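You operate a simulated robot arm through the tools that you are given. There is no shell and no other tool.

Carry out the task below with a simulated robot arm. There is one attempt and no reset: what you move stays moved.

## Task
Put things in order on the top of the long bench. At the end: the silver left bolt stands on top of the yellow post; the purple spool is on the brown thread carton; the silver steel shoe from the top of the long bench stands where the red padlock stood; the teal spool stands where the purple spool stood; the red padlock stands where the teal spool stood; whatever was shut is shut again. Leave all else as you found it, and nothing knocked over. Set down upright: purple spool.

Only the result counts: the job must be done as asked and must still hold three seconds after the hand-in. Knocking over, shifting, dropping, spilling or breaking anything else fails it.

## Robot
A 6-joint arm with a two-finger gripper, fixed in place. Base frame: the origin is at the foot of the arm, x ahead of it, y to its left, z up; the work surface is at about z = 0. Units: mm, degrees, N and s.
With the tool pointing down near the work surface it reaches from about 180 to 480 mm from the base axis. Its first joint turns from -66.0 to 66.0 degrees. Payload 1.76 kg.
The tool frame sits at the grasp point between the pads (the TCP): z along the fingers, y along the line on which they close. The tips reach 29 mm beyond it. The gripper opens to 82 mm; its body begins 58 mm behind the TCP.
Orientation is told as [roll, pitch, yaw] about the base's x, y, z axes, in that order, counted from this pose: with the fingers straight down and closing along the base's y, the tool's x points along the base's -x, its y along +y and its z along -z.

## Interface
- The arm moves only by the tool send_rows. Its argument "rows" is a list of rows, each an object of numbers (a shift or turn left out is 0, a gripper value left out holds the last): "x", "y", "z": the shift along the tool's x, y, z in units of 20 mm (1.0 is 20 mm); "ax", "ay", "az": the turn, a rotation vector about the tool's x, y, z in units of 5 degrees (1.0 is 5 degrees); "grip": the opening, from 0 (shut) to 1 (fully open). In form: [{"x": .., "y": .., "z": .., "ax": .., "ay": .., "az": .., "grip": ..}, ...]. A call has 1 to 20 rows; each row shifts and turns the commanded pose from where the row before left it, along the tool's axes as they then stand. A call with a number of a shift or a turn outside -1 to 1 is refused whole. Rows are played at 5 a second. More than 50 mm and 8.6 degrees between two rows, or a gripper value outside its range, and nothing of the call is played. A pose out of reach is approached as far as the arm can. The call stops where the force on the tool passes 40 N (or 10 N more than at its start, if that is more) or the arm is blocked; 0.2 s more then pass. Each finger travels about 203.5 mm/s and halts on what it meets, pressing with about 32 N; the grip force reading is that of the motor and also rises with nothing between the fingers. The clock runs only during rows and for 0.2 s after the last one: add rows that do not move to give the fingers time. It gives the time, the measured TCP pose, the force on the tool (base axes), the opening and the grip force at its end, in the units of the frame above (readings bear some noise), with the torque about the TCP (base axes, N m) and any sound that the robot's microphone picked up, and new pictures: "pictures" is both (left out), scene, wrist or none.
- Cameras (640 x 400 px; columns grow to the right, rows downward): "scene" is fixed at [61.6, 333.2, 436.2]; the picture's right is [-0.74, -0.67, 0.00], its down [-0.43, 0.47, -0.77] and it looks along [0.52, -0.57, -0.63] (base axes); focal length 247 px, centre (320, 200). "wrist" rides on the gripper at [79, 4, -89] in the tool frame; the picture's right is [-0.05, 1.00, 0.00], its down [-0.71, -0.04, -0.71] and it looks along [-0.71, -0.04, 0.71] (tool axes); focal length 256 px, centre (320, 200). There is no depth. A picture from a camera that has moved, and an enlarged one, comes with that camera's place and axes in the base frame and with its lens. The place of the scene camera against the robot may be out by one fixed shift of up to 25 mm in any direction.
- zoom(camera, box): a new picture of the part [left, top, right, bottom] of that camera's present view, enlarged. It takes no simulated time.
- sign_off(): hands the job in; it is judged then, once.

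Nothing tells you positions but the pictures and the camera data. Unless the task says otherwise, let go and move clear before handing in.

The tools are called after "Request:" by a JSON object that holds its "fn" and its "kwargs". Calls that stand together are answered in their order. send_rows: Moves the arm, as the interface text tells. Its arguments: {"type":"object","properties":{"rows":{"type":"array","items":{"type":"object","properties":{"x":{"type":"number"},"y":{"type":"number"},"z":{"type":"number"},"ax":{"type":"number"},"ay":{"type":"number"},"az":{"type":"number"},"grip":{"type":"number"}}}},"pictures":{"type":"string","enum":["both","scene","wrist","none"]}},"required":["rows"]} The other tools are called the same way: zoom (camera, box) takes an enlarged picture of a part of a camera's view; sign_off () hands the job in.

At the start:

```text
clock: 0.0
eef_pos: [278.7, -46.7, 248.4]
ee_rot: [0.0, 0.0, 0.0]
force: [-0.1, 0.3, 0.0]
wrist_torque: [-0.03, 0.0, -0.03]
opening: 81.9
gripper_force: 0.0
```

scene: 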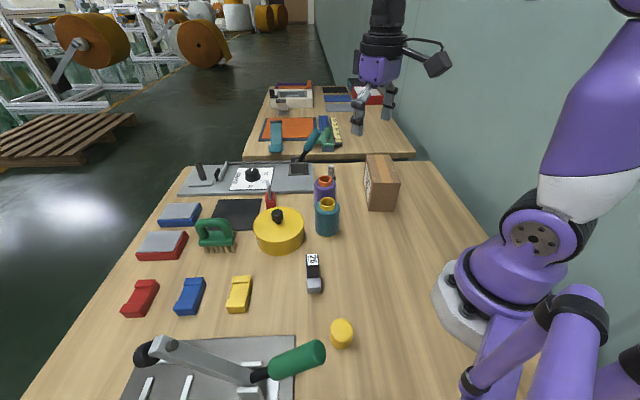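
wrist: 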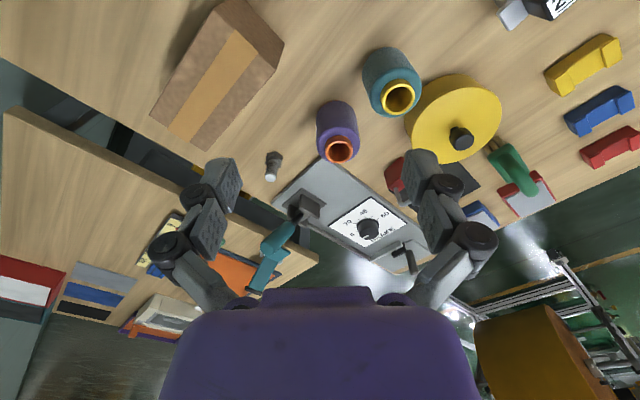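

I see a bench with a brown carton, purple and teal spools, a yellow round tin, a yellow post, a marked block, and some fixtures. I'll zoom in first to identify every object before moving.

Request:
{"fn": "zoom", "kwargs": {"camera": "scene", "box": [220, 140, 420, 265]}}

Request:
{"fn": "zoom", "kwargs": {"camera": "scene", "box": [100, 150, 300, 275]}}

Request:
{"fn": "zoom", "kwargs": {"camera": "scene", "box": [100, 240, 400, 400]}}

Request:
{"fn": "zoom", "kwargs": {"camera": "scene", "box": [230, 60, 430, 185]}}

Request:
{"fn": "zoom", "kwargs": {"camera": "wrist", "box": [140, 60, 460, 260]}}

Request:
{"fn": "zoom", "kwargs": {"camera": "wrist", "box": [360, 0, 640, 180]}}

```text
3.20 times, centred on (320, 202) of scene
camera zoom: at [61.6, 333.2, 436.2], right [-0.74, -0.67, 0.0], down [-0.43, 0.47, -0.77], along [0.52, -0.57, -0.63], focal length 789 px, centre (320, 192)
```

zoom: 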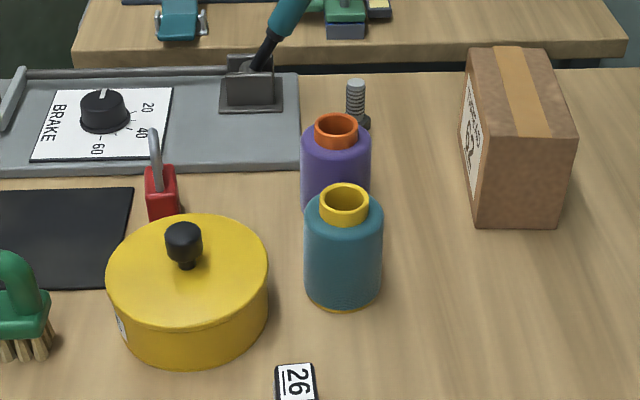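

```text
3.20 times, centred on (200, 212) of scene
camera zoom: at [61.6, 333.2, 436.2], right [-0.74, -0.67, 0.0], down [-0.43, 0.47, -0.77], along [0.52, -0.57, -0.63], focal length 789 px, centre (704, 160)
```

zoom: 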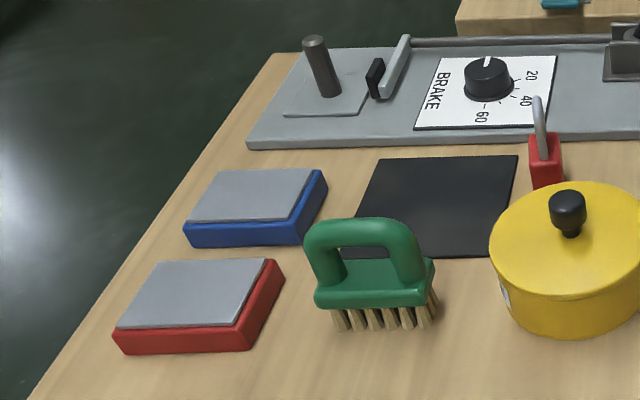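

```text
2.13 times, centred on (250, 320) of scene
camera zoom: at [61.6, 333.2, 436.2], right [-0.74, -0.67, 0.0], down [-0.43, 0.47, -0.77], along [0.52, -0.57, -0.63], focal length 526 px, centre (469, -56)
```

zoom: 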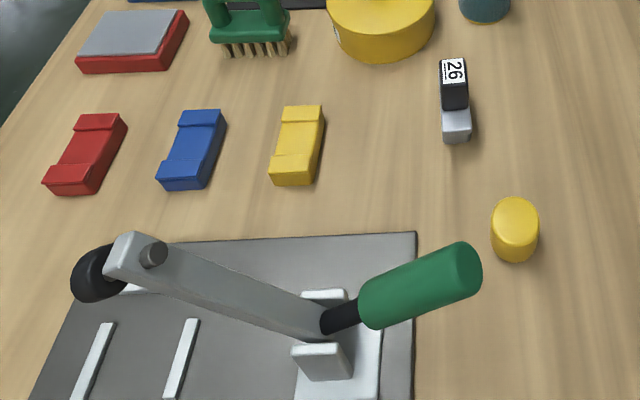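

```text
3.20 times, centred on (330, 122) of scene
camera zoom: at [61.6, 333.2, 436.2], right [-0.74, -0.67, 0.0], down [-0.43, 0.47, -0.77], along [0.52, -0.57, -0.63], focal length 789 px, centre (288, 448)
```

zoom: 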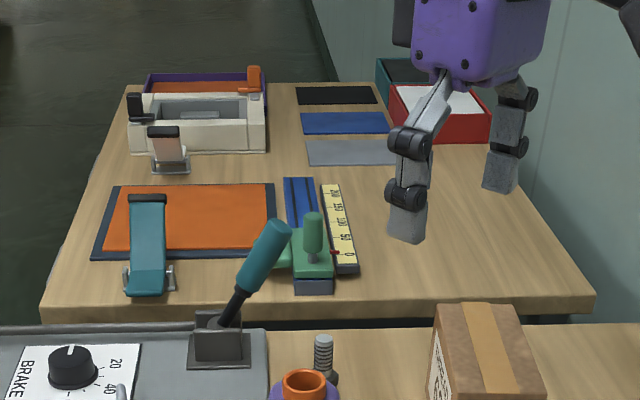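

```text
2.00 times, centred on (300, 160) of wrist
camera zoom: at [199.9, -41.5, 339.6], right [0.05, 1.0, 0.0], down [0.71, -0.04, 0.71], along [0.71, -0.04, -0.71], focal length 512 px, centre (360, 280)
```

zoom: 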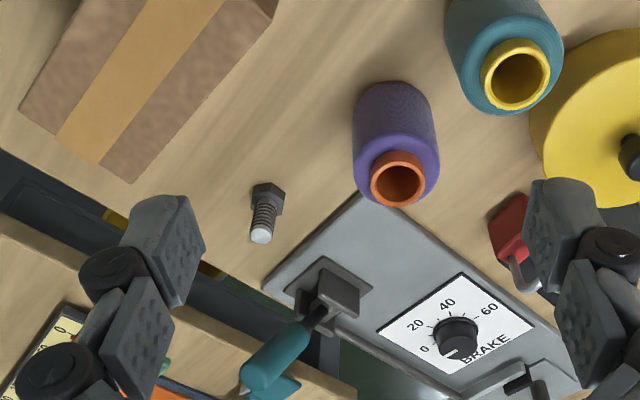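

```text
2.22 times, centred on (500, 90) of wrist
camera zoom: at [199.9, -41.5, 339.6], right [0.05, 1.0, 0.0], down [0.71, -0.04, 0.71], along [0.71, -0.04, -0.71], focal length 569 px, centre (-80, 444)
```

zoom: 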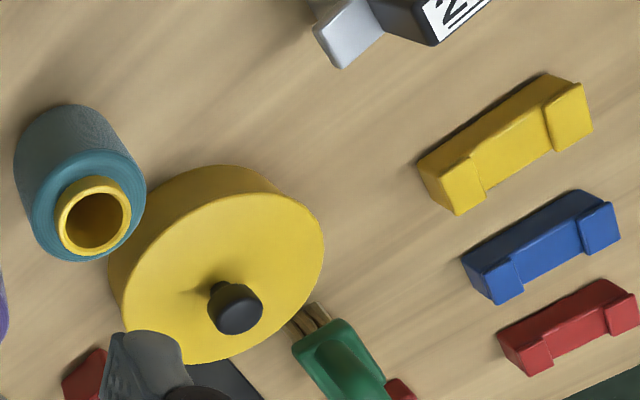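

The bolt, spools, padlock, carton and post are visible, but I'm not sure which object is the "steel shoe" or whether there is more than one bolt. I'll zoom closer on the candidates.

Request:
{"fn": "zoom", "kwargs": {"camera": "scene", "box": [280, 230, 380, 360]}}

Request:
{"fn": "zoom", "kwargs": {"camera": "scene", "box": [300, 140, 350, 210]}}

Request:
{"fn": "zoom", "kwargs": {"camera": "scene", "box": [240, 160, 310, 220]}}

Request:
{"fn": "zoom", "kwargs": {"camera": "scene", "box": [110, 270, 260, 330]}}

Request:
{"fn": "zoom", "kwargs": {"camera": "scene", "box": [250, 70, 350, 130]}}

Request:
{"fn": "zoom", "kwargs": {"camera": "wrist", "box": [0, 180, 320, 380]}}

```text
3.08 times, centred on (330, 295) of scene
camera zoom: at [61.6, 333.2, 436.2], right [-0.74, -0.67, 0.0], down [-0.43, 0.47, -0.77], along [0.52, -0.57, -0.63], focal length 759 px, centre (289, -92)
```

zoom: 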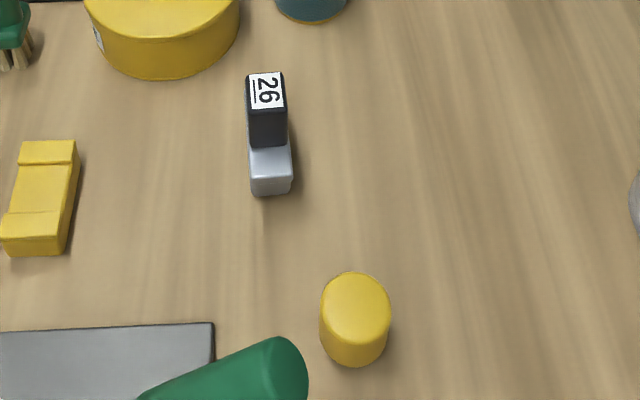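

```text
5.71 times, centred on (325, 175) of scene
camera zoom: at [61.6, 333.2, 436.2], right [-0.74, -0.67, 0.0], down [-0.43, 0.47, -0.77], along [0.52, -0.57, -0.63], focal length 1410 px, centre (291, 343)
```

zoom: 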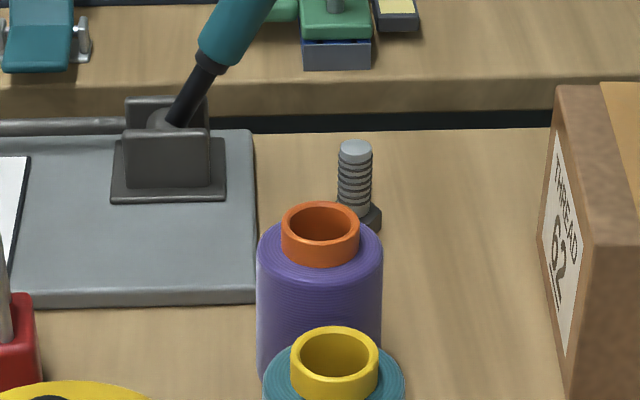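

```text
6.67 times, centred on (275, 190) of scene
camera zoom: at [61.6, 333.2, 436.2], right [-0.74, -0.67, 0.0], down [-0.43, 0.47, -0.77], along [0.52, -0.57, -0.63], focal length 1644 px, centre (620, 267)
```

zoom: 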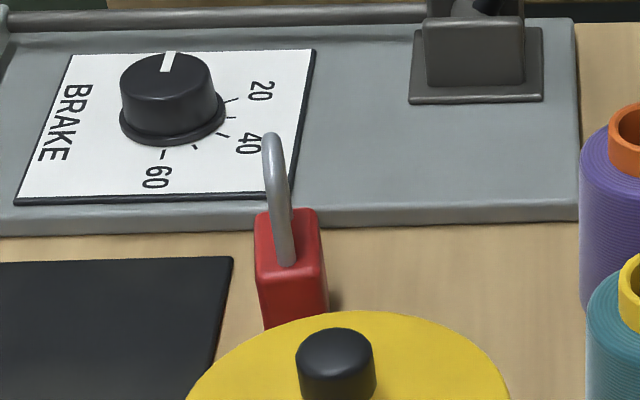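

```text
4.27 times, centred on (185, 300) of scene
camera zoom: at [61.6, 333.2, 436.2], right [-0.74, -0.67, 0.0], down [-0.43, 0.47, -0.77], along [0.52, -0.57, -0.63], focal length 1052 px, centre (896, -227)
```

zoom: 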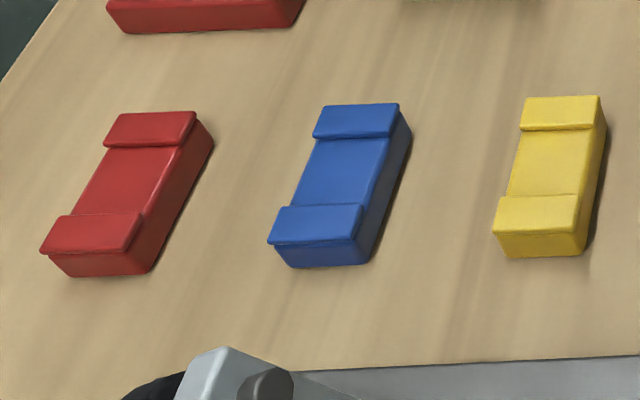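

```text
6.40 times, centred on (300, 100) of scene
camera zoom: at [61.6, 333.2, 436.2], right [-0.74, -0.67, 0.0], down [-0.43, 0.47, -0.77], along [0.52, -0.57, -0.63], focal length 1579 px, centre (448, 840)
```

zoom: 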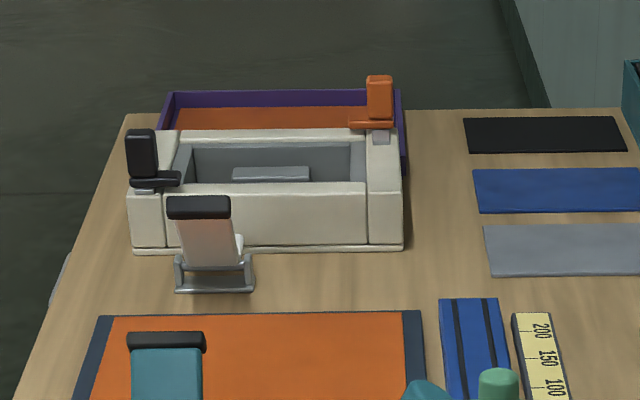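

```text
2.00 times, centred on (160, 280) of wrist
camera zoom: at [199.9, -41.5, 339.6], right [0.05, 1.0, 0.0], down [0.71, -0.04, 0.71], along [0.71, -0.04, -0.71], focal length 512 px, centre (640, 40)
```

zoom: 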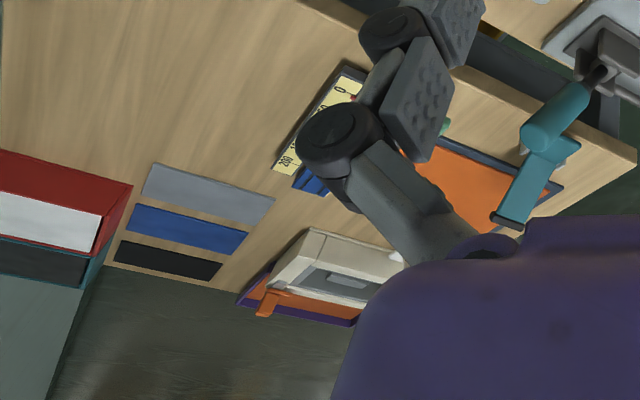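

The red, blue and yellow notched blocks look like brake shoes, and the silver one isn't obvious yet. I'll move the wrist camera high over the left side of the bench for a better look.

Request:
{"fn": "send_rows", "kwargs": {"rows": [{"x": 0.4, "y": 1, "z": -0.3}, {"x": 0.4, "y": 1, "z": -0.3}, {"x": 0.4, "y": 1, "z": -0.3}, {"x": 0.4, "y": 1, "z": -0.3}, {"x": 0.4, "y": 1, "z": -0.3}, {"x": 0.4, "y": 1}, {"y": 1}, {}]}}

```text
clock: 1.8
eef_pos: [229.6, 94.2, 278.6]
ee_rot: [0.0, 0.0, 0.0]
force: [0.8, 0.6, -0.3]
wrist_torque: [0.01, 0.0, -0.02]
opening: 81.8
gripper_force: 0.2
camera wrist: at [150.8, 98.4, 369.1], right [0.05, 1.0, 0.0], down [0.71, -0.04, 0.71], along [0.71, -0.04, -0.71], focal length 256 px, centre (320, 200)
```

scene: 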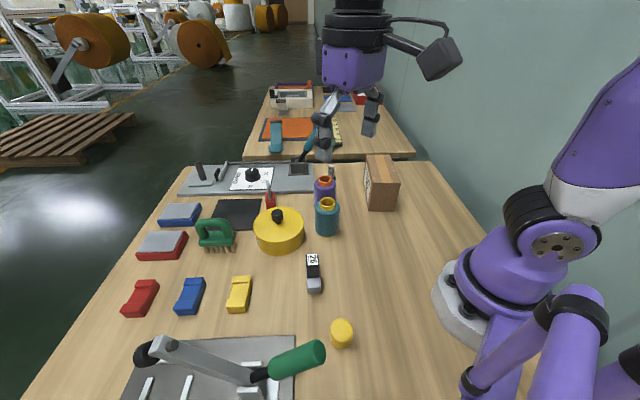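
wrist: 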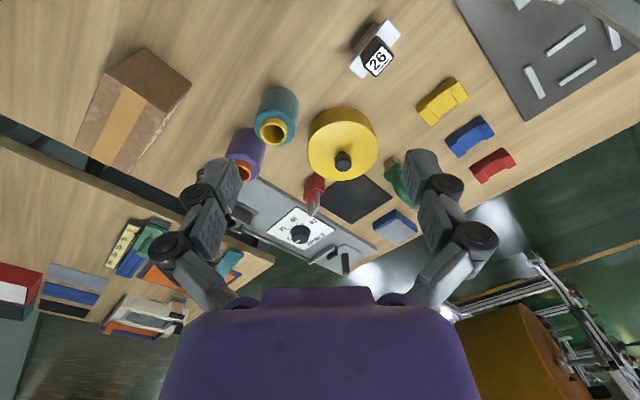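

Request:
{"fn": "zoom", "kwargs": {"camera": "wrist", "box": [320, 0, 440, 90]}}

Request:
{"fn": "zoom", "kwargs": {"camera": "wrist", "box": [220, 80, 420, 220]}}

Request:
{"fn": "zoom", "kwargs": {"camera": "wrist", "box": [440, 0, 640, 125]}}

```text
4.44 times, centred on (380, 45) of wrist
camera zoom: at [150.8, 98.4, 369.1], right [0.05, 1.0, 0.0], down [0.71, -0.04, 0.71], along [0.71, -0.04, -0.71], focal length 1138 px, centre (53, 889)
```

zoom: 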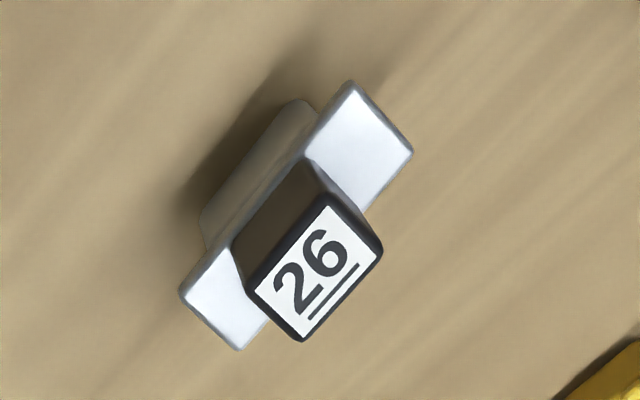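

```text
2.86 times, centred on (320, 150) of wrist
camera zoom: at [150.8, 98.4, 369.1], right [0.05, 1.0, 0.0], down [0.71, -0.04, 0.71], along [0.71, -0.04, -0.71], focal length 731 px, centre (320, 343)
```

zoom: 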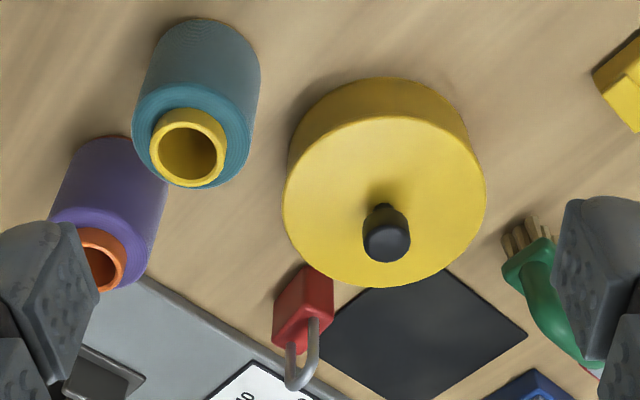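

```text
3.20 times, centred on (540, 62) of wrist
camera zoom: at [150.8, 98.4, 369.1], right [0.05, 1.0, 0.0], down [0.71, -0.04, 0.71], along [0.71, -0.04, -0.71], focal length 819 px, centre (-384, 640)
```

zoom: 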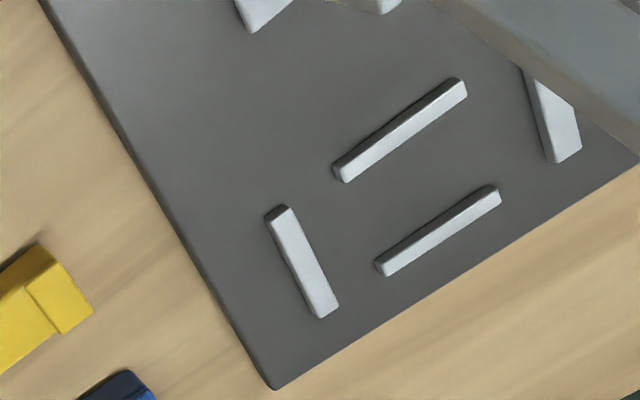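

The "26" block (silver base, black riser with label) at about (250,162) is the only silver shoe-like object on the bench top. I estimate the bolt at about (433,-125), purple spool (381,-28), teal spool (312,33) and padlock (465,72). Next I'll take closer looks at the padlock and spools.

Request:
{"fn": "send_rows", "kwargs": {"rows": [{"x": -1, "y": -0.3, "z": 0.6}, {"x": -1, "y": -0.3, "z": 0.6}, {"x": -1, "y": -0.3, "z": 0.6}, {"x": -1, "y": -0.3, "z": 0.6}, {"x": -1, "z": 0.5}, {"x": -0.5, "z": 0.5}, {}]}}

```text
clock: 3.4
eef_pos: [341.5, 71.0, 208.9]
ee_rot: [0.0, 0.1, 0.0]
force: [0.8, 0.1, -0.8]
wrist_torque: [-0.03, 0.04, -0.02]
opening: 82.0
gripper_force: 0.1
camera wrist: at [263.0, 75.2, 300.8], right [0.05, 1.0, 0.0], down [0.71, -0.04, 0.71], along [0.71, -0.04, -0.71], focal length 256 px, centre (320, 200)
```

scene: 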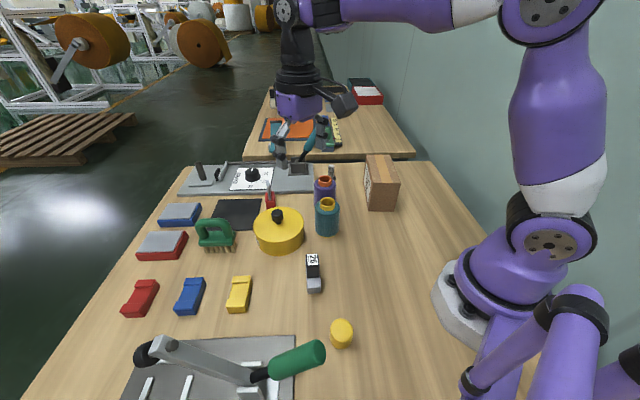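
wrist: 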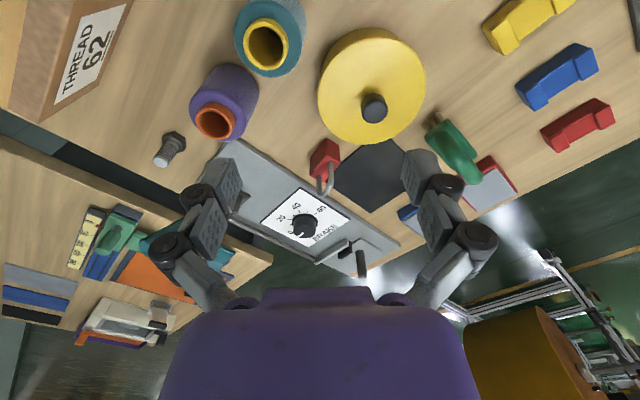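

Request:
{"fn": "zoom", "kwargs": {"camera": "wrist", "box": [270, 20, 430, 220]}}

Request:
{"fn": "zoom", "kwargs": {"camera": "wrist", "box": [140, 0, 320, 180]}}

Request:
{"fn": "zoom", "kwargs": {"camera": "wrist", "box": [280, 120, 370, 200]}}

Request:
{"fn": "zoom", "kwargs": {"camera": "wrist", "box": [0, 0, 180, 120]}}

```text
2.00 times, centred on (350, 120) of wrist
camera zoom: at [263.0, 75.2, 300.8], right [0.05, 1.0, 0.0], down [0.71, -0.04, 0.71], along [0.71, -0.04, -0.71], focal length 512 px, centre (260, 360)
```

zoom: 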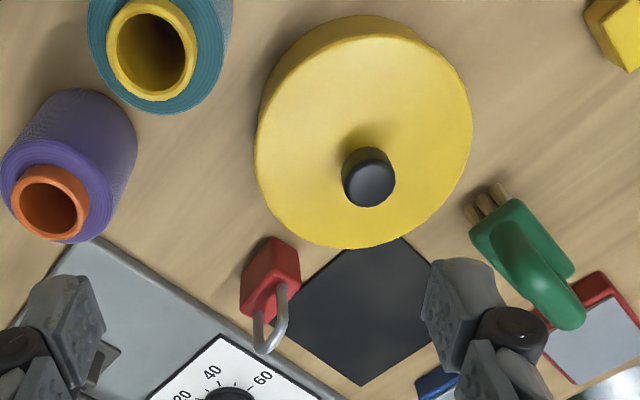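

```text
2.22 times, centred on (230, 90) of wrist
camera zoom: at [263.0, 75.2, 300.8], right [0.05, 1.0, 0.0], down [0.71, -0.04, 0.71], along [0.71, -0.04, -0.71], focal length 569 px, centre (520, 444)
```

zoom: 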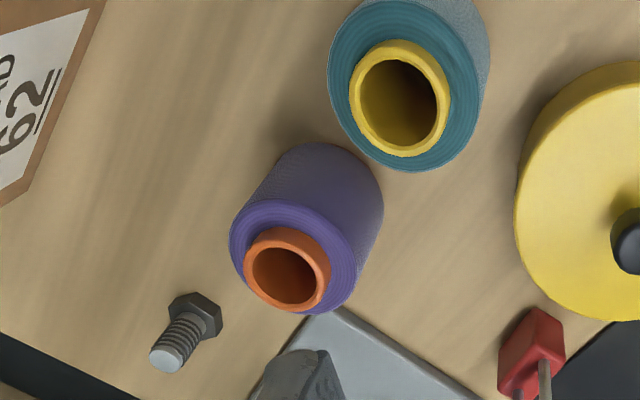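

```text
5.00 times, centred on (325, 160) of wrist
camera zoom: at [263.0, 75.2, 300.8], right [0.05, 1.0, 0.0], down [0.71, -0.04, 0.71], along [0.71, -0.04, -0.71], focal length 1280 px, centre (295, 400)
```

zoom: 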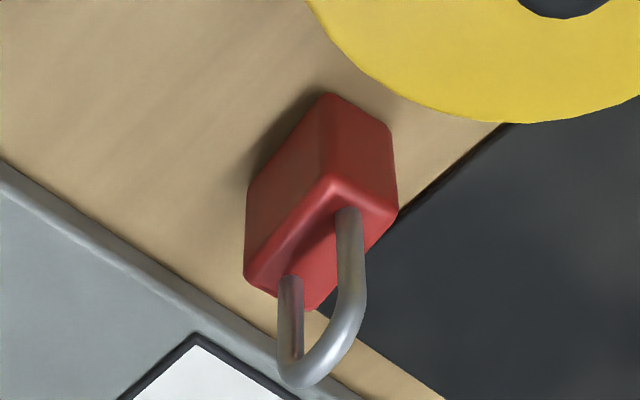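

```text
3.33 times, centred on (90, 60) of wrist
camera zoom: at [263.0, 75.2, 300.8], right [0.05, 1.0, 0.0], down [0.71, -0.04, 0.71], along [0.71, -0.04, -0.71], focal length 853 px, centre (1087, 667)
```

zoom: 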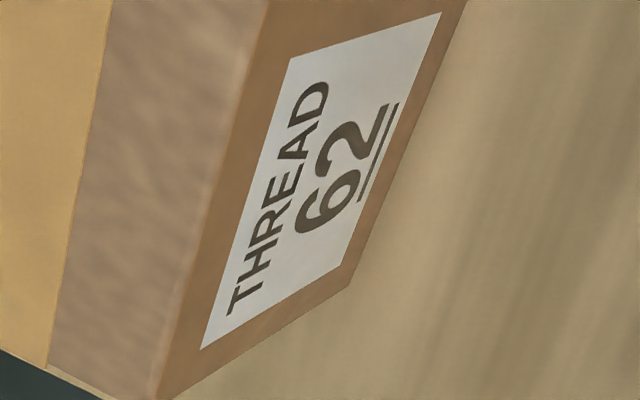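

Purple spool top is at about (374,-28,80), teal about (312,33,87), bolt (439,-126) and padlock centre (468,71). Now I'll back off to the left to see the yellow post and the shoe from above.

Request:
{"fn": "send_rows", "kwargs": {"rows": [{"x": 0.9, "y": 0.4, "z": -0.2}, {"x": 0.9, "y": 0.4, "z": -0.2}, {"x": 0.9, "y": 0.4, "z": -0.2}, {"x": 0.9, "y": 0.4, "z": -0.2}, {"x": 0.9, "y": 0.4, "z": -0.2}, {"x": 0.9, "y": 0.4, "z": -0.2}, {"x": 0.9, "y": 0.4, "z": -0.2}, {"x": 0.9, "y": 0.4, "z": -0.2}, {"x": 0.9, "y": 0.4}, {"x": 0.45, "y": 0.4}, {}]}}

```text
clock: 5.8
eef_pos: [170.4, 151.0, 243.5]
ee_rot: [0.0, 0.0, 0.1]
force: [-0.1, -0.3, 0.2]
wrist_torque: [0.0, 0.0, 0.02]
opening: 81.9
gripper_force: 0.1
camera wrist: at [90.6, 155.3, 334.9], right [0.05, 1.0, 0.0], down [0.71, -0.04, 0.71], along [0.71, -0.04, -0.71], focal length 256 px, centre (320, 200)
```

scene: 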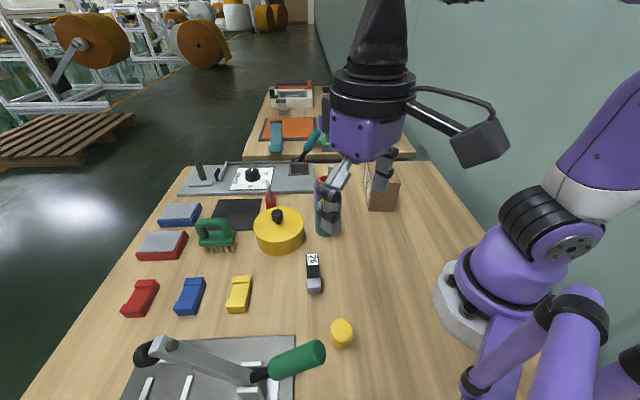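
wrist: 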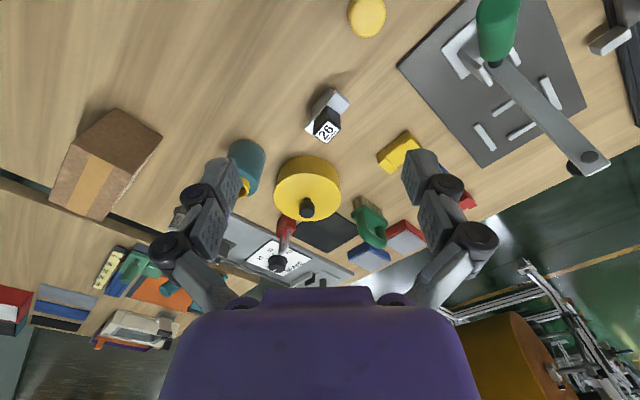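

Request:
{"fn": "zoom", "kwargs": {"camera": "wrist", "box": [290, 0, 410, 150]}}

Request:
{"fn": "zoom", "kwargs": {"camera": "wrist", "box": [290, 70, 370, 150]}}

Request:
{"fn": "zoom", "kwargs": {"camera": "wrist", "box": [30, 90, 190, 230]}}

Request:
{"fn": "zoom", "kwargs": {"camera": "wrist", "box": [400, 0, 640, 180]}}

```text
2.67 times, centred on (350, 75) of wrist
camera zoom: at [90.6, 155.3, 334.9], right [0.05, 1.0, 0.0], down [0.71, -0.04, 0.71], along [0.71, -0.04, -0.71], focal length 683 px, centre (240, 533)
```

zoom: 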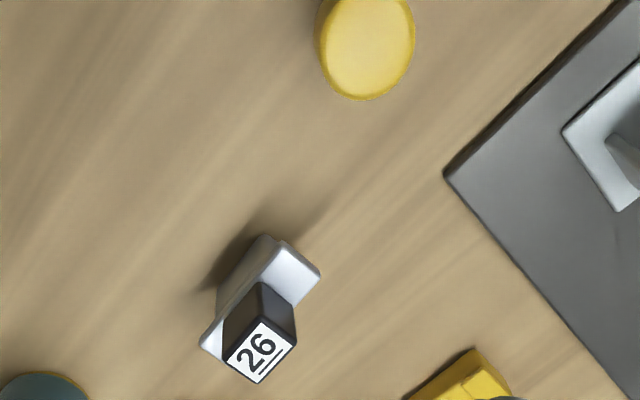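

```text
5.00 times, centred on (330, 110) of wrist
camera zoom: at [90.6, 155.3, 334.9], right [0.05, 1.0, 0.0], down [0.71, -0.04, 0.71], along [0.71, -0.04, -0.71], focal length 1280 px, centre (270, 650)
```

zoom: 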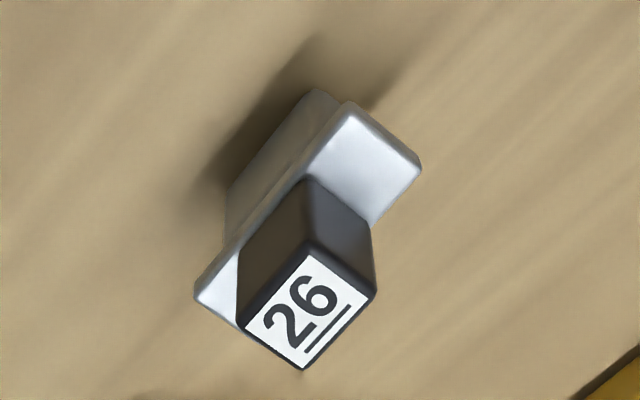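

```text
2.86 times, centred on (110, 160) of wrist
camera zoom: at [90.6, 155.3, 334.9], right [0.05, 1.0, 0.0], down [0.71, -0.04, 0.71], along [0.71, -0.04, -0.71], focal length 731 px, centre (920, 314)
```

zoom: 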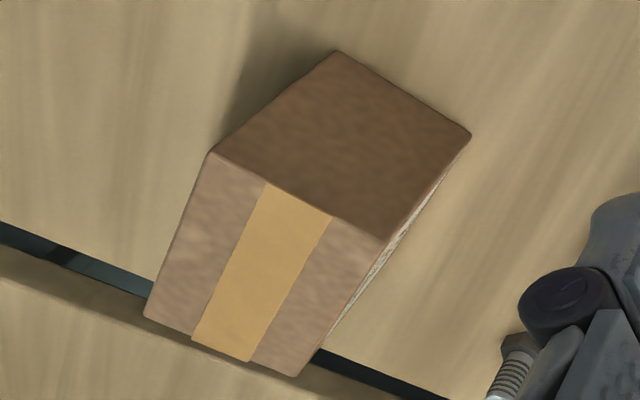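

```text
2.22 times, centred on (520, 90) of wrist
camera zoom: at [90.6, 155.3, 334.9], right [0.05, 1.0, 0.0], down [0.71, -0.04, 0.71], along [0.71, -0.04, -0.71], focal length 569 px, centre (-124, 444)
```

zoom: 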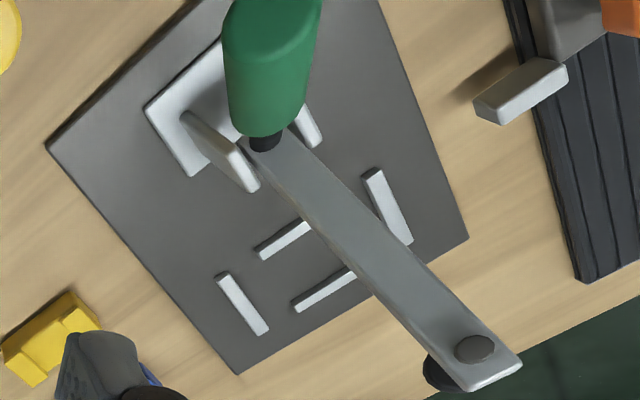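

There's more of the bench farther left (a silver block on a dark ribbed plate) that I haven't seen fully. I'll yaw the wrist camera to look that way before deciding which object is the steel shoe.

Request:
{"fn": "send_rows", "kwargs": {"rows": [{"az": -1}, {"az": -1}, {"az": -1}, {"az": -1}, {"az": -1}, {"az": -1}, {"az": -1}, {"az": -1}, {"az": -1}, {"az": -1}, {}]}}

```text
clock: 8.2
eef_pos: [170.4, 150.6, 243.1]
ee_rot: [0.0, 0.0, 50.1]
force: [0.6, -0.1, 0.4]
wrist_torque: [-0.02, 0.0, -0.01]
opening: 82.1
gripper_force: 0.0
camera wrist: at [116.2, 92.3, 333.3], right [-0.73, 0.68, 0.0], down [0.48, 0.52, 0.71], along [0.48, 0.52, -0.71], focal length 256 px, centre (320, 200)
```

scene: 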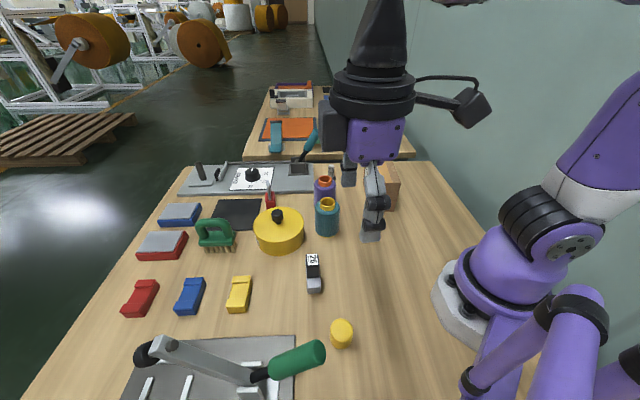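
wrist: 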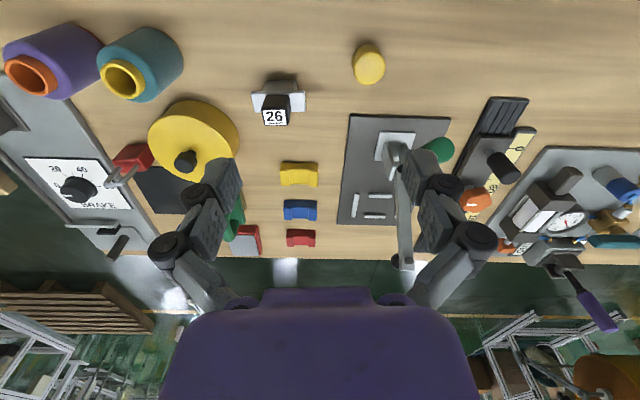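

Request:
{"fn": "zoom", "kwargs": {"camera": "wrist", "box": [440, 80, 640, 260]}}

Request:
{"fn": "zoom", "kwargs": {"camera": "wrist", "box": [230, 30, 430, 155]}}

Request:
{"fn": "zoom", "kwargs": {"camera": "wrist", "box": [240, 65, 320, 135]}}

Request:
{"fn": "zoom", "kwargs": {"camera": "wrist", "box": [340, 30, 400, 90]}}

Request:
{"fn": "zoom", "kwargs": {"camera": "wrist", "box": [0, 0, 250, 190]}}

```text
2.22 times, centred on (540, 170) of wrist
camera zoom: at [116.2, 92.3, 333.3], right [-0.73, 0.68, 0.0], down [0.48, 0.52, 0.71], along [0.48, 0.52, -0.71], focal length 569 px, centre (-169, 267)
```

zoom: 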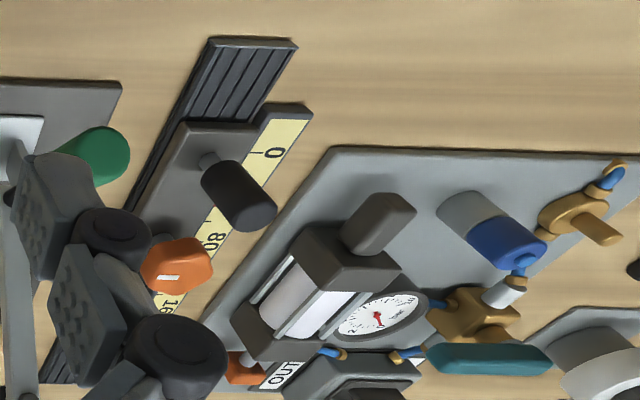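

```text
3.20 times, centred on (330, 92) of wrist
camera zoom: at [116.2, 92.3, 333.3], right [-0.73, 0.68, 0.0], down [0.48, 0.52, 0.71], along [0.48, 0.52, -0.71], focal length 819 px, centre (288, 544)
```

zoom: 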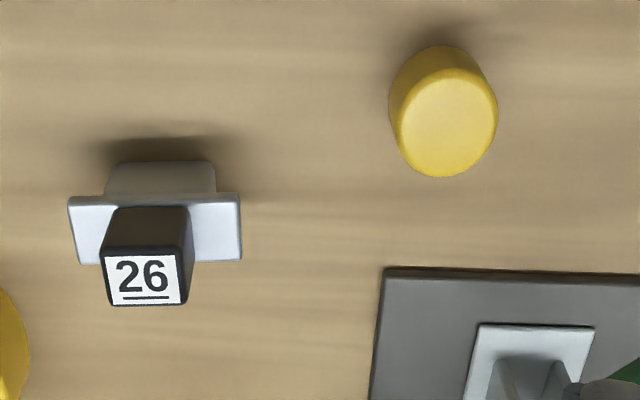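

```text
5.71 times, centred on (280, 100) of wrist
camera zoom: at [116.2, 92.3, 333.3], right [-0.73, 0.68, 0.0], down [0.48, 0.52, 0.71], along [0.48, 0.52, -0.71], focal length 1463 px, centre (549, 771)
```

zoom: 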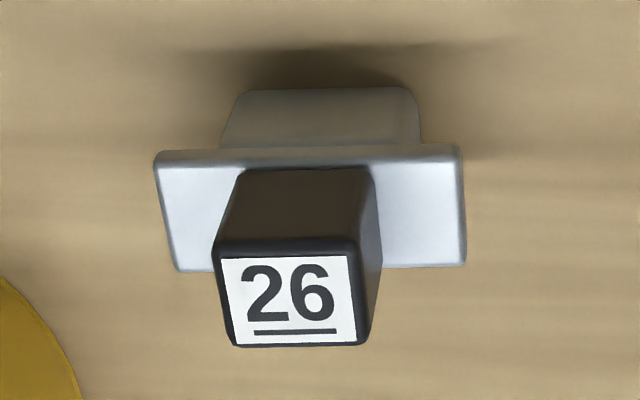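

```text
6.67 times, centred on (370, 60) of wrist
camera zoom: at [116.2, 92.3, 333.3], right [-0.73, 0.68, 0.0], down [0.48, 0.52, 0.71], along [0.48, 0.52, -0.71], focal length 1707 px, centre (-13, 1133)
```

zoom: 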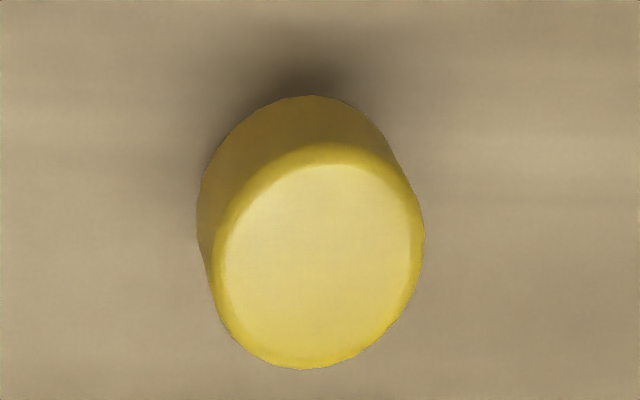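

```text
2.11 times, centred on (125, 95) of wrist
camera zoom: at [116.2, 92.3, 333.3], right [-0.73, 0.68, 0.0], down [0.48, 0.52, 0.71], along [0.48, 0.52, -0.71], focal length 539 px, centre (730, 421)
```

zoom: 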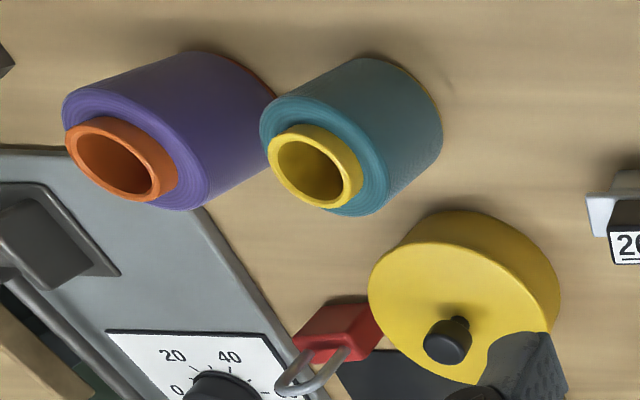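

The "26" piece is a silver T-shaped base with a black riser, which fits the steel shoe. I'll look further left for any second bolt or silver shoe.

Request:
{"fn": "send_rows", "kwargs": {"rows": [{"az": -1}, {"az": -1}, {"az": -1}, {"az": -1}, {"az": -1}, {"az": -1}, {"az": -1}, {"az": -1}, {}], "pictures": "wrist"}}

```text
clock: 10.2
eef_pos: [169.6, 150.6, 242.8]
ee_rot: [0.0, -0.1, 90.1]
force: [0.7, -0.2, -0.1]
wrist_torque: [-0.01, 0.01, -0.01]
opening: 82.2
gripper_force: 0.1
camera wrist: at [165.9, 70.9, 333.4], right [-1.0, 0.05, 0.0], down [0.04, 0.71, 0.71], along [0.04, 0.71, -0.71], focal length 256 px, centre (320, 200)
```

wrist: 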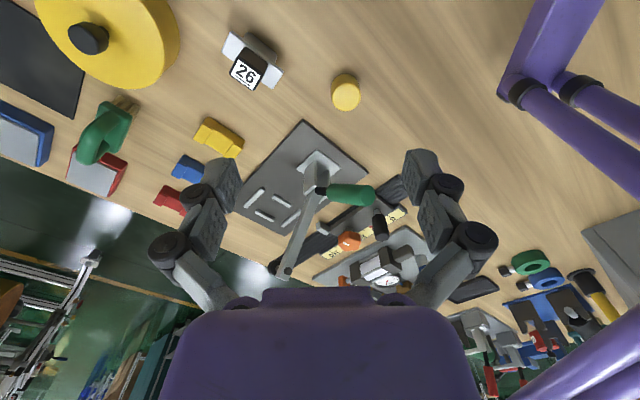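

Request:
{"fn": "zoom", "kwargs": {"camera": "wrist", "box": [430, 220, 640, 380]}}

Request:
{"fn": "zoom", "kwargs": {"camera": "wrist", "box": [260, 140, 500, 310]}}

Request:
{"fn": "zoom", "kwargs": {"camera": "wrist", "box": [200, 10, 380, 130]}}

```text
2.50 times, centred on (535, 300) of wrist
camera zoom: at [165.9, 70.9, 333.4], right [-1.0, 0.05, 0.0], down [0.04, 0.71, 0.71], along [0.04, 0.71, -0.71], focal length 640 px, centre (-218, -50)
```

zoom: 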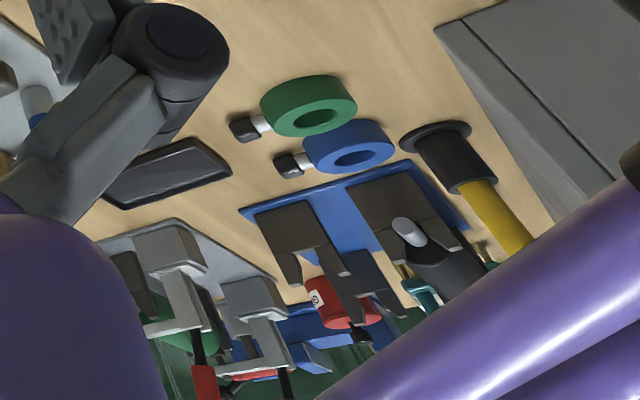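

```text
2.35 times, centred on (380, 225) of wrist
camera zoom: at [165.9, 70.9, 333.4], right [-1.0, 0.05, 0.0], down [0.04, 0.71, 0.71], along [0.04, 0.71, -0.71], focal length 602 px, centre (179, 141)
```

zoom: 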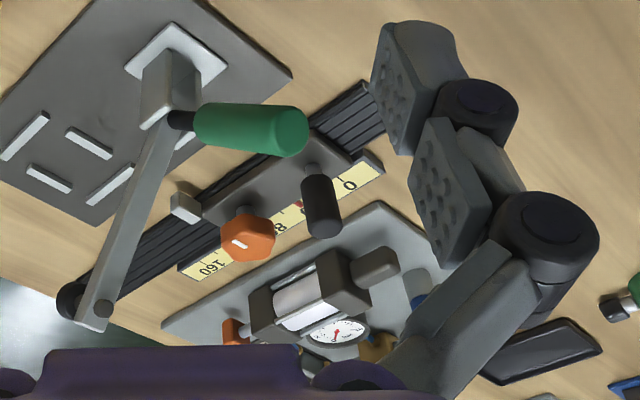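

```text
3.33 times, centred on (290, 70) of wrist
camera zoom: at [165.9, 70.9, 333.4], right [-1.0, 0.05, 0.0], down [0.04, 0.71, 0.71], along [0.04, 0.71, -0.71], focal length 853 px, centre (420, 633)
```

zoom: 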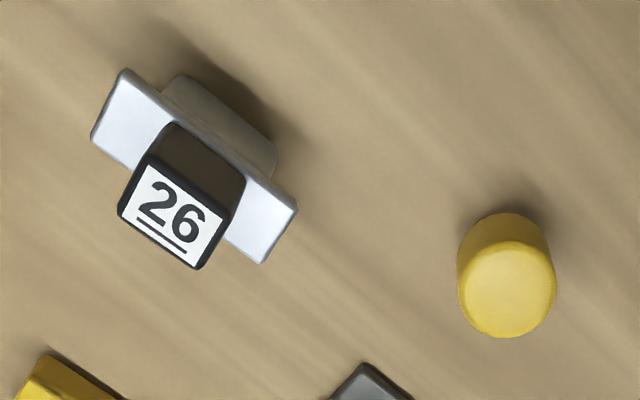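

No second bolt or shoe is within reach, so the lone bolt and the "26" shoe are the targets. The post is at about (141,197) with its top at z≈43, but the green press handle is close to it, so I'll take another view to measure the clearance.

Request:
{"fn": "send_rows", "kwargs": {"rows": [{"y": -1, "z": -0.8}, {"y": -1, "z": -0.8}, {"y": -1, "z": -0.8}, {"y": -0.5, "z": -0.6}, {}]}}

```text
clock: 11.4
eef_pos: [238.0, 150.2, 303.6]
ee_rot: [0.0, 0.1, 90.0]
force: [0.4, 0.7, 0.4]
wrist_torque: [-0.01, -0.01, 0.02]
opening: 81.9
gripper_force: 0.1
camera wrist: at [235.1, 71.1, 394.2], right [-1.0, 0.05, 0.0], down [0.04, 0.71, 0.71], along [0.04, 0.71, -0.71], focal length 256 px, centre (320, 200)
```

scene: 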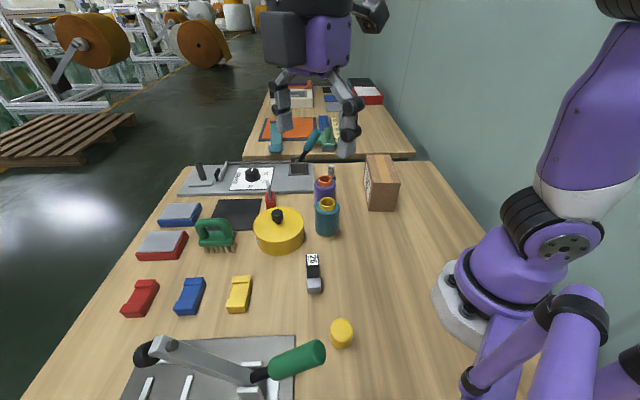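
wrist: 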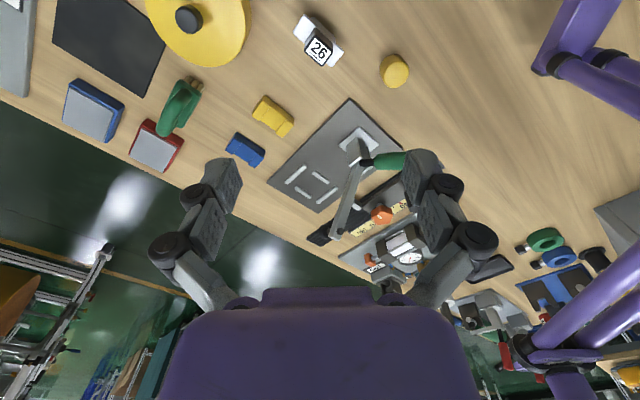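

The handle tip is at about (121,252,149), roughly 45 mm clear of the post axis, so a yaw near 110° at the post keeps the gripper's wide side away from it. First I'll rotate back and go to hover near the bolt.

Request:
{"fn": "send_rows", "kwargs": {"rows": [{"az": 1}, {"az": 1}, {"az": 1}, {"az": 1}, {"az": 1}, {"az": 1}, {"az": 1}, {"az": 1}, {"az": 1}, {"az": 1}, {"az": 1}, {"az": 1}, {"az": 1}, {"az": 1}, {"az": 1}, {"az": 1}, {"az": 1}, {"az": 1}, {}], "pictures": "none"}}

Request:
{"fn": "send_rows", "kwargs": {"rows": [{"x": -0.6, "y": -1, "z": 0.5}, {"x": -0.6, "y": -1, "z": 0.5}, {"x": -0.6, "y": -1, "z": 0.5}, {"x": -0.6, "y": -1, "z": 0.5}, {"x": -0.6, "y": -1, "z": 0.5}, {"x": -0.6, "y": -1, "z": 0.5}, {"x": -0.6, "y": -1, "z": 0.5}, {"x": -0.6, "y": -1, "z": 0.5}, {"x": -0.6, "y": -1, "z": 0.5}, {"x": -0.6, "y": -1, "z": 0.5}, {"x": -0.6, "y": -1, "z": 0.5}, {"x": -0.6, "y": -1, "z": 0.5}, {"x": -0.6, "y": -1}, {"x": -0.6, "y": -0.8}, {}]}}

```text
clock: 15.4
eef_pos: [238.7, 150.7, 304.2]
ee_rot: [0.0, 0.0, -0.1]
force: [-0.4, 0.0, -1.5]
wrist_torque: [0.01, -0.02, 0.01]
opening: 81.9
gripper_force: 0.0
```

```text
clock: 18.6
eef_pos: [408.0, -125.7, 183.6]
ee_rot: [0.0, 0.0, 0.1]
force: [0.7, 0.6, 0.4]
wrist_torque: [-0.04, 0.0, 0.02]
opening: 81.9
gripper_force: 0.0
camera wrist: at [329.9, -122.2, 272.8], right [0.05, 1.0, 0.0], down [0.71, -0.04, 0.71], along [0.71, -0.04, -0.71], focal length 256 px, centre (320, 200)
```

scene: 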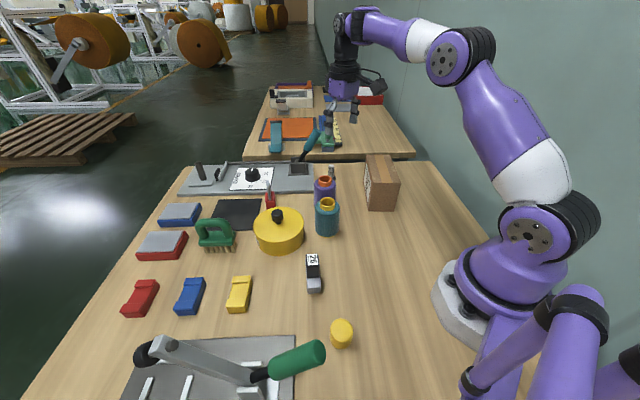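
wrist: 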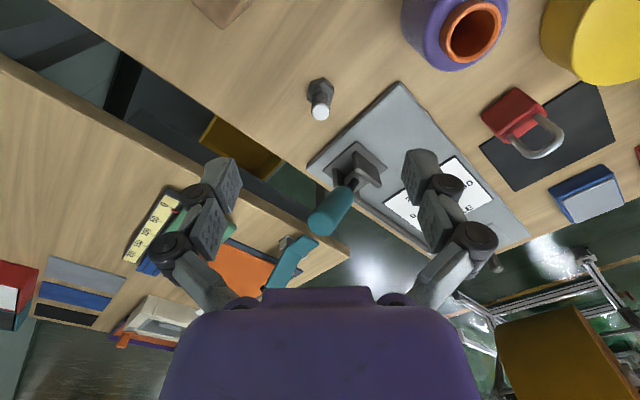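

Request:
{"fn": "zoom", "kwargs": {"camera": "wrist", "box": [280, 50, 380, 150]}}

Request:
{"fn": "zoom", "kwargs": {"camera": "wrist", "box": [380, 0, 640, 180]}}

```text
4.00 times, centred on (330, 100) of wrist
camera zoom: at [329.9, -122.2, 272.8], right [0.05, 1.0, 0.0], down [0.71, -0.04, 0.71], along [0.71, -0.04, -0.71], focal length 1024 px, centre (280, 600)
```

zoom: 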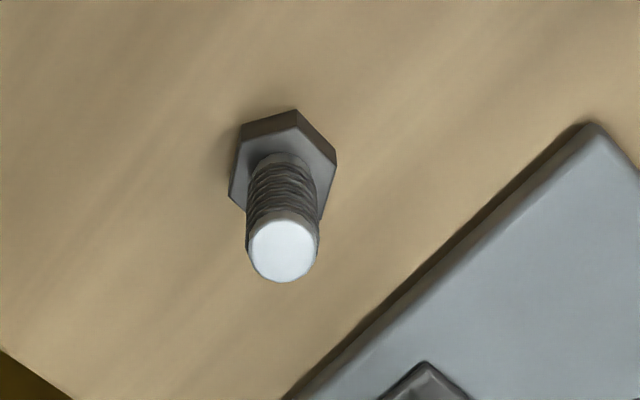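

```text
2.22 times, centred on (510, 90) of wrist
camera zoom: at [329.9, -122.2, 272.8], right [0.05, 1.0, 0.0], down [0.71, -0.04, 0.71], along [0.71, -0.04, -0.71], focal length 569 px, centre (-102, 444)
```

zoom: 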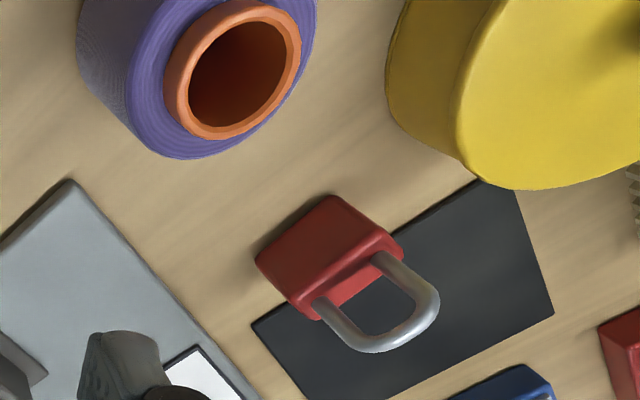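

The bolt stands at about (437.5,-127), 16 mm shank with a roughly 9 mm thick head. I'll move over it and descend with fingers open so the tips stop above the head.

Request:
{"fn": "send_rows", "kwargs": {"rows": [{"x": -0.75, "y": -0.05, "z": 0.4}, {"x": -0.7, "z": 0.5}, {"z": 1}, {"z": 1}, {"z": 1}, {"z": 1}, {"z": 1}, {"z": 0.9}, {}]}}

```text
clock: 20.6
eef_pos: [436.3, -127.6, 47.7]
ee_rot: [-0.1, 0.0, 0.0]
force: [1.0, -0.3, -0.1]
wrist_torque: [-0.01, 0.0, 0.02]
opening: 82.0
gripper_force: 0.0
camera wrist: at [357.7, -122.5, 138.1], right [0.05, 1.0, 0.0], down [0.71, -0.04, 0.71], along [0.71, -0.04, -0.71], focal length 256 px, centre (320, 200)
```

scene: 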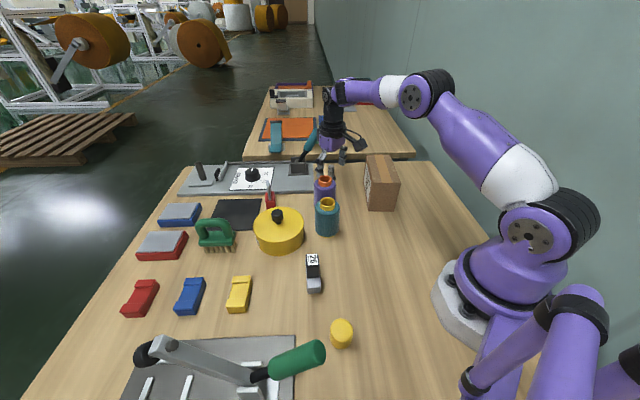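
wrist: 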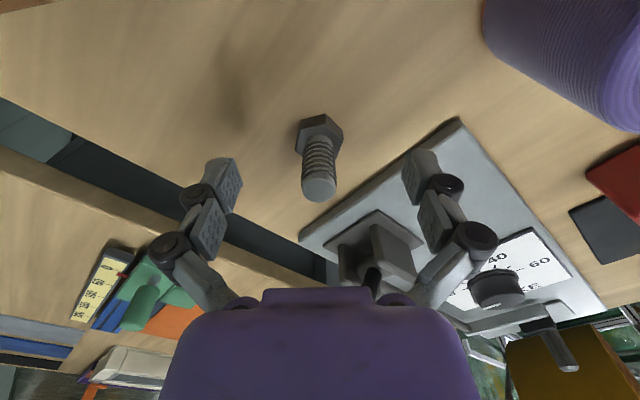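

The bolt is centred between the fingers. Closing the gripper now.

Request:
{"fn": "send_rows", "kwargs": {"rows": [{"grip": 0}, {}, {}, {}]}}

```text
clock: 21.6
eef_pos: [437.2, -127.4, 47.6]
ee_rot: [0.0, -0.1, 0.0]
force: [0.7, -1.1, 15.4]
wrist_torque: [-0.02, -0.14, 0.0]
opening: 14.6
gripper_force: 32.2
camera wrist: at [358.0, -122.6, 139.0], right [0.05, 1.0, 0.0], down [0.7, -0.04, 0.71], along [0.71, -0.04, -0.71], focal length 256 px, centre (320, 200)
```

scene: 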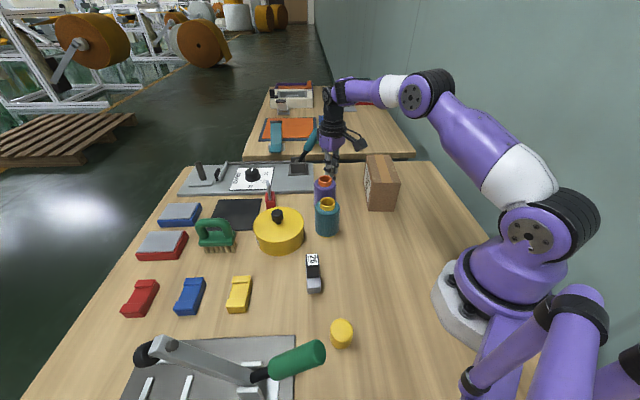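
wrist: 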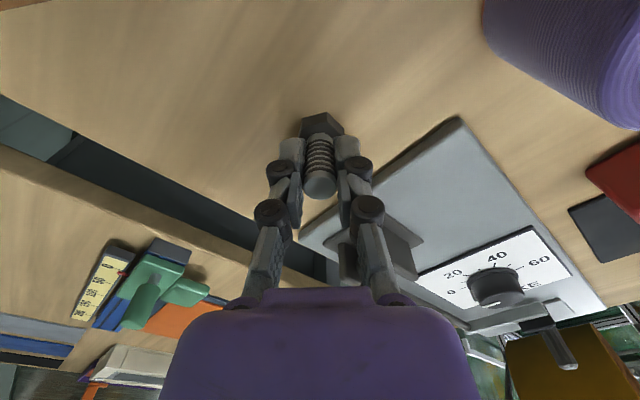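

Request:
{"fn": "zoom", "kwargs": {"camera": "wrist", "box": [240, 90, 400, 240]}}

Request:
{"fn": "send_rows", "kwargs": {"rows": [{"z": -0.25}, {"z": -0.25}, {}]}}

```text
2.67 times, centred on (320, 165) of wrist
camera zoom: at [358.0, -122.6, 139.0], right [0.05, 1.0, 0.0], down [0.7, -0.04, 0.71], along [0.71, -0.04, -0.71], focal length 683 px, centre (320, 293)
```

zoom: 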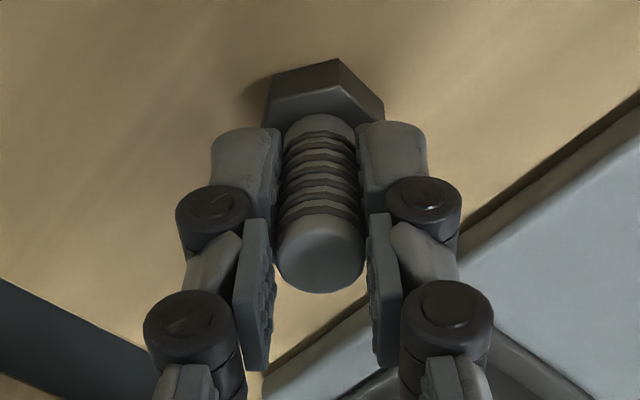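

```text
clock: 22.4
eef_pos: [435.8, -125.7, 57.1]
ee_rot: [0.0, 0.0, -0.1]
force: [-0.2, -0.7, -0.6]
wrist_torque: [0.01, 0.01, 0.01]
opening: 14.7
gripper_force: 31.8
camera wrist: at [357.4, -122.1, 147.9], right [0.05, 1.0, 0.0], down [0.71, -0.04, 0.71], along [0.71, -0.04, -0.71], focal length 256 px, centre (320, 200)
```

scene: 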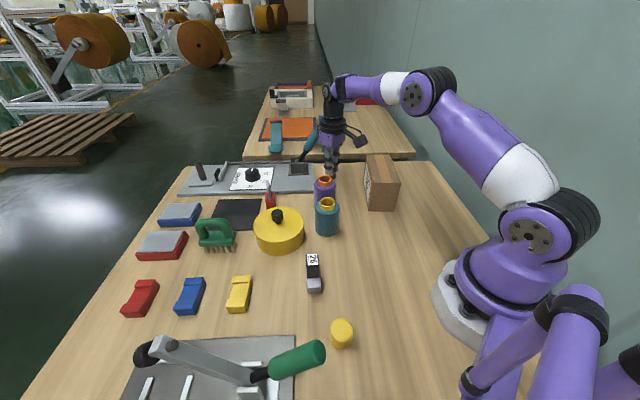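
wrist: 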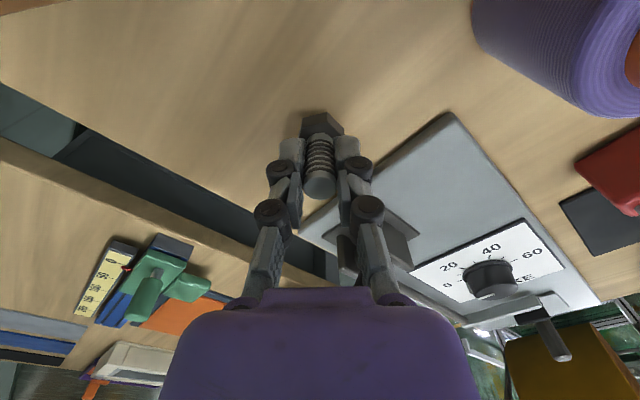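

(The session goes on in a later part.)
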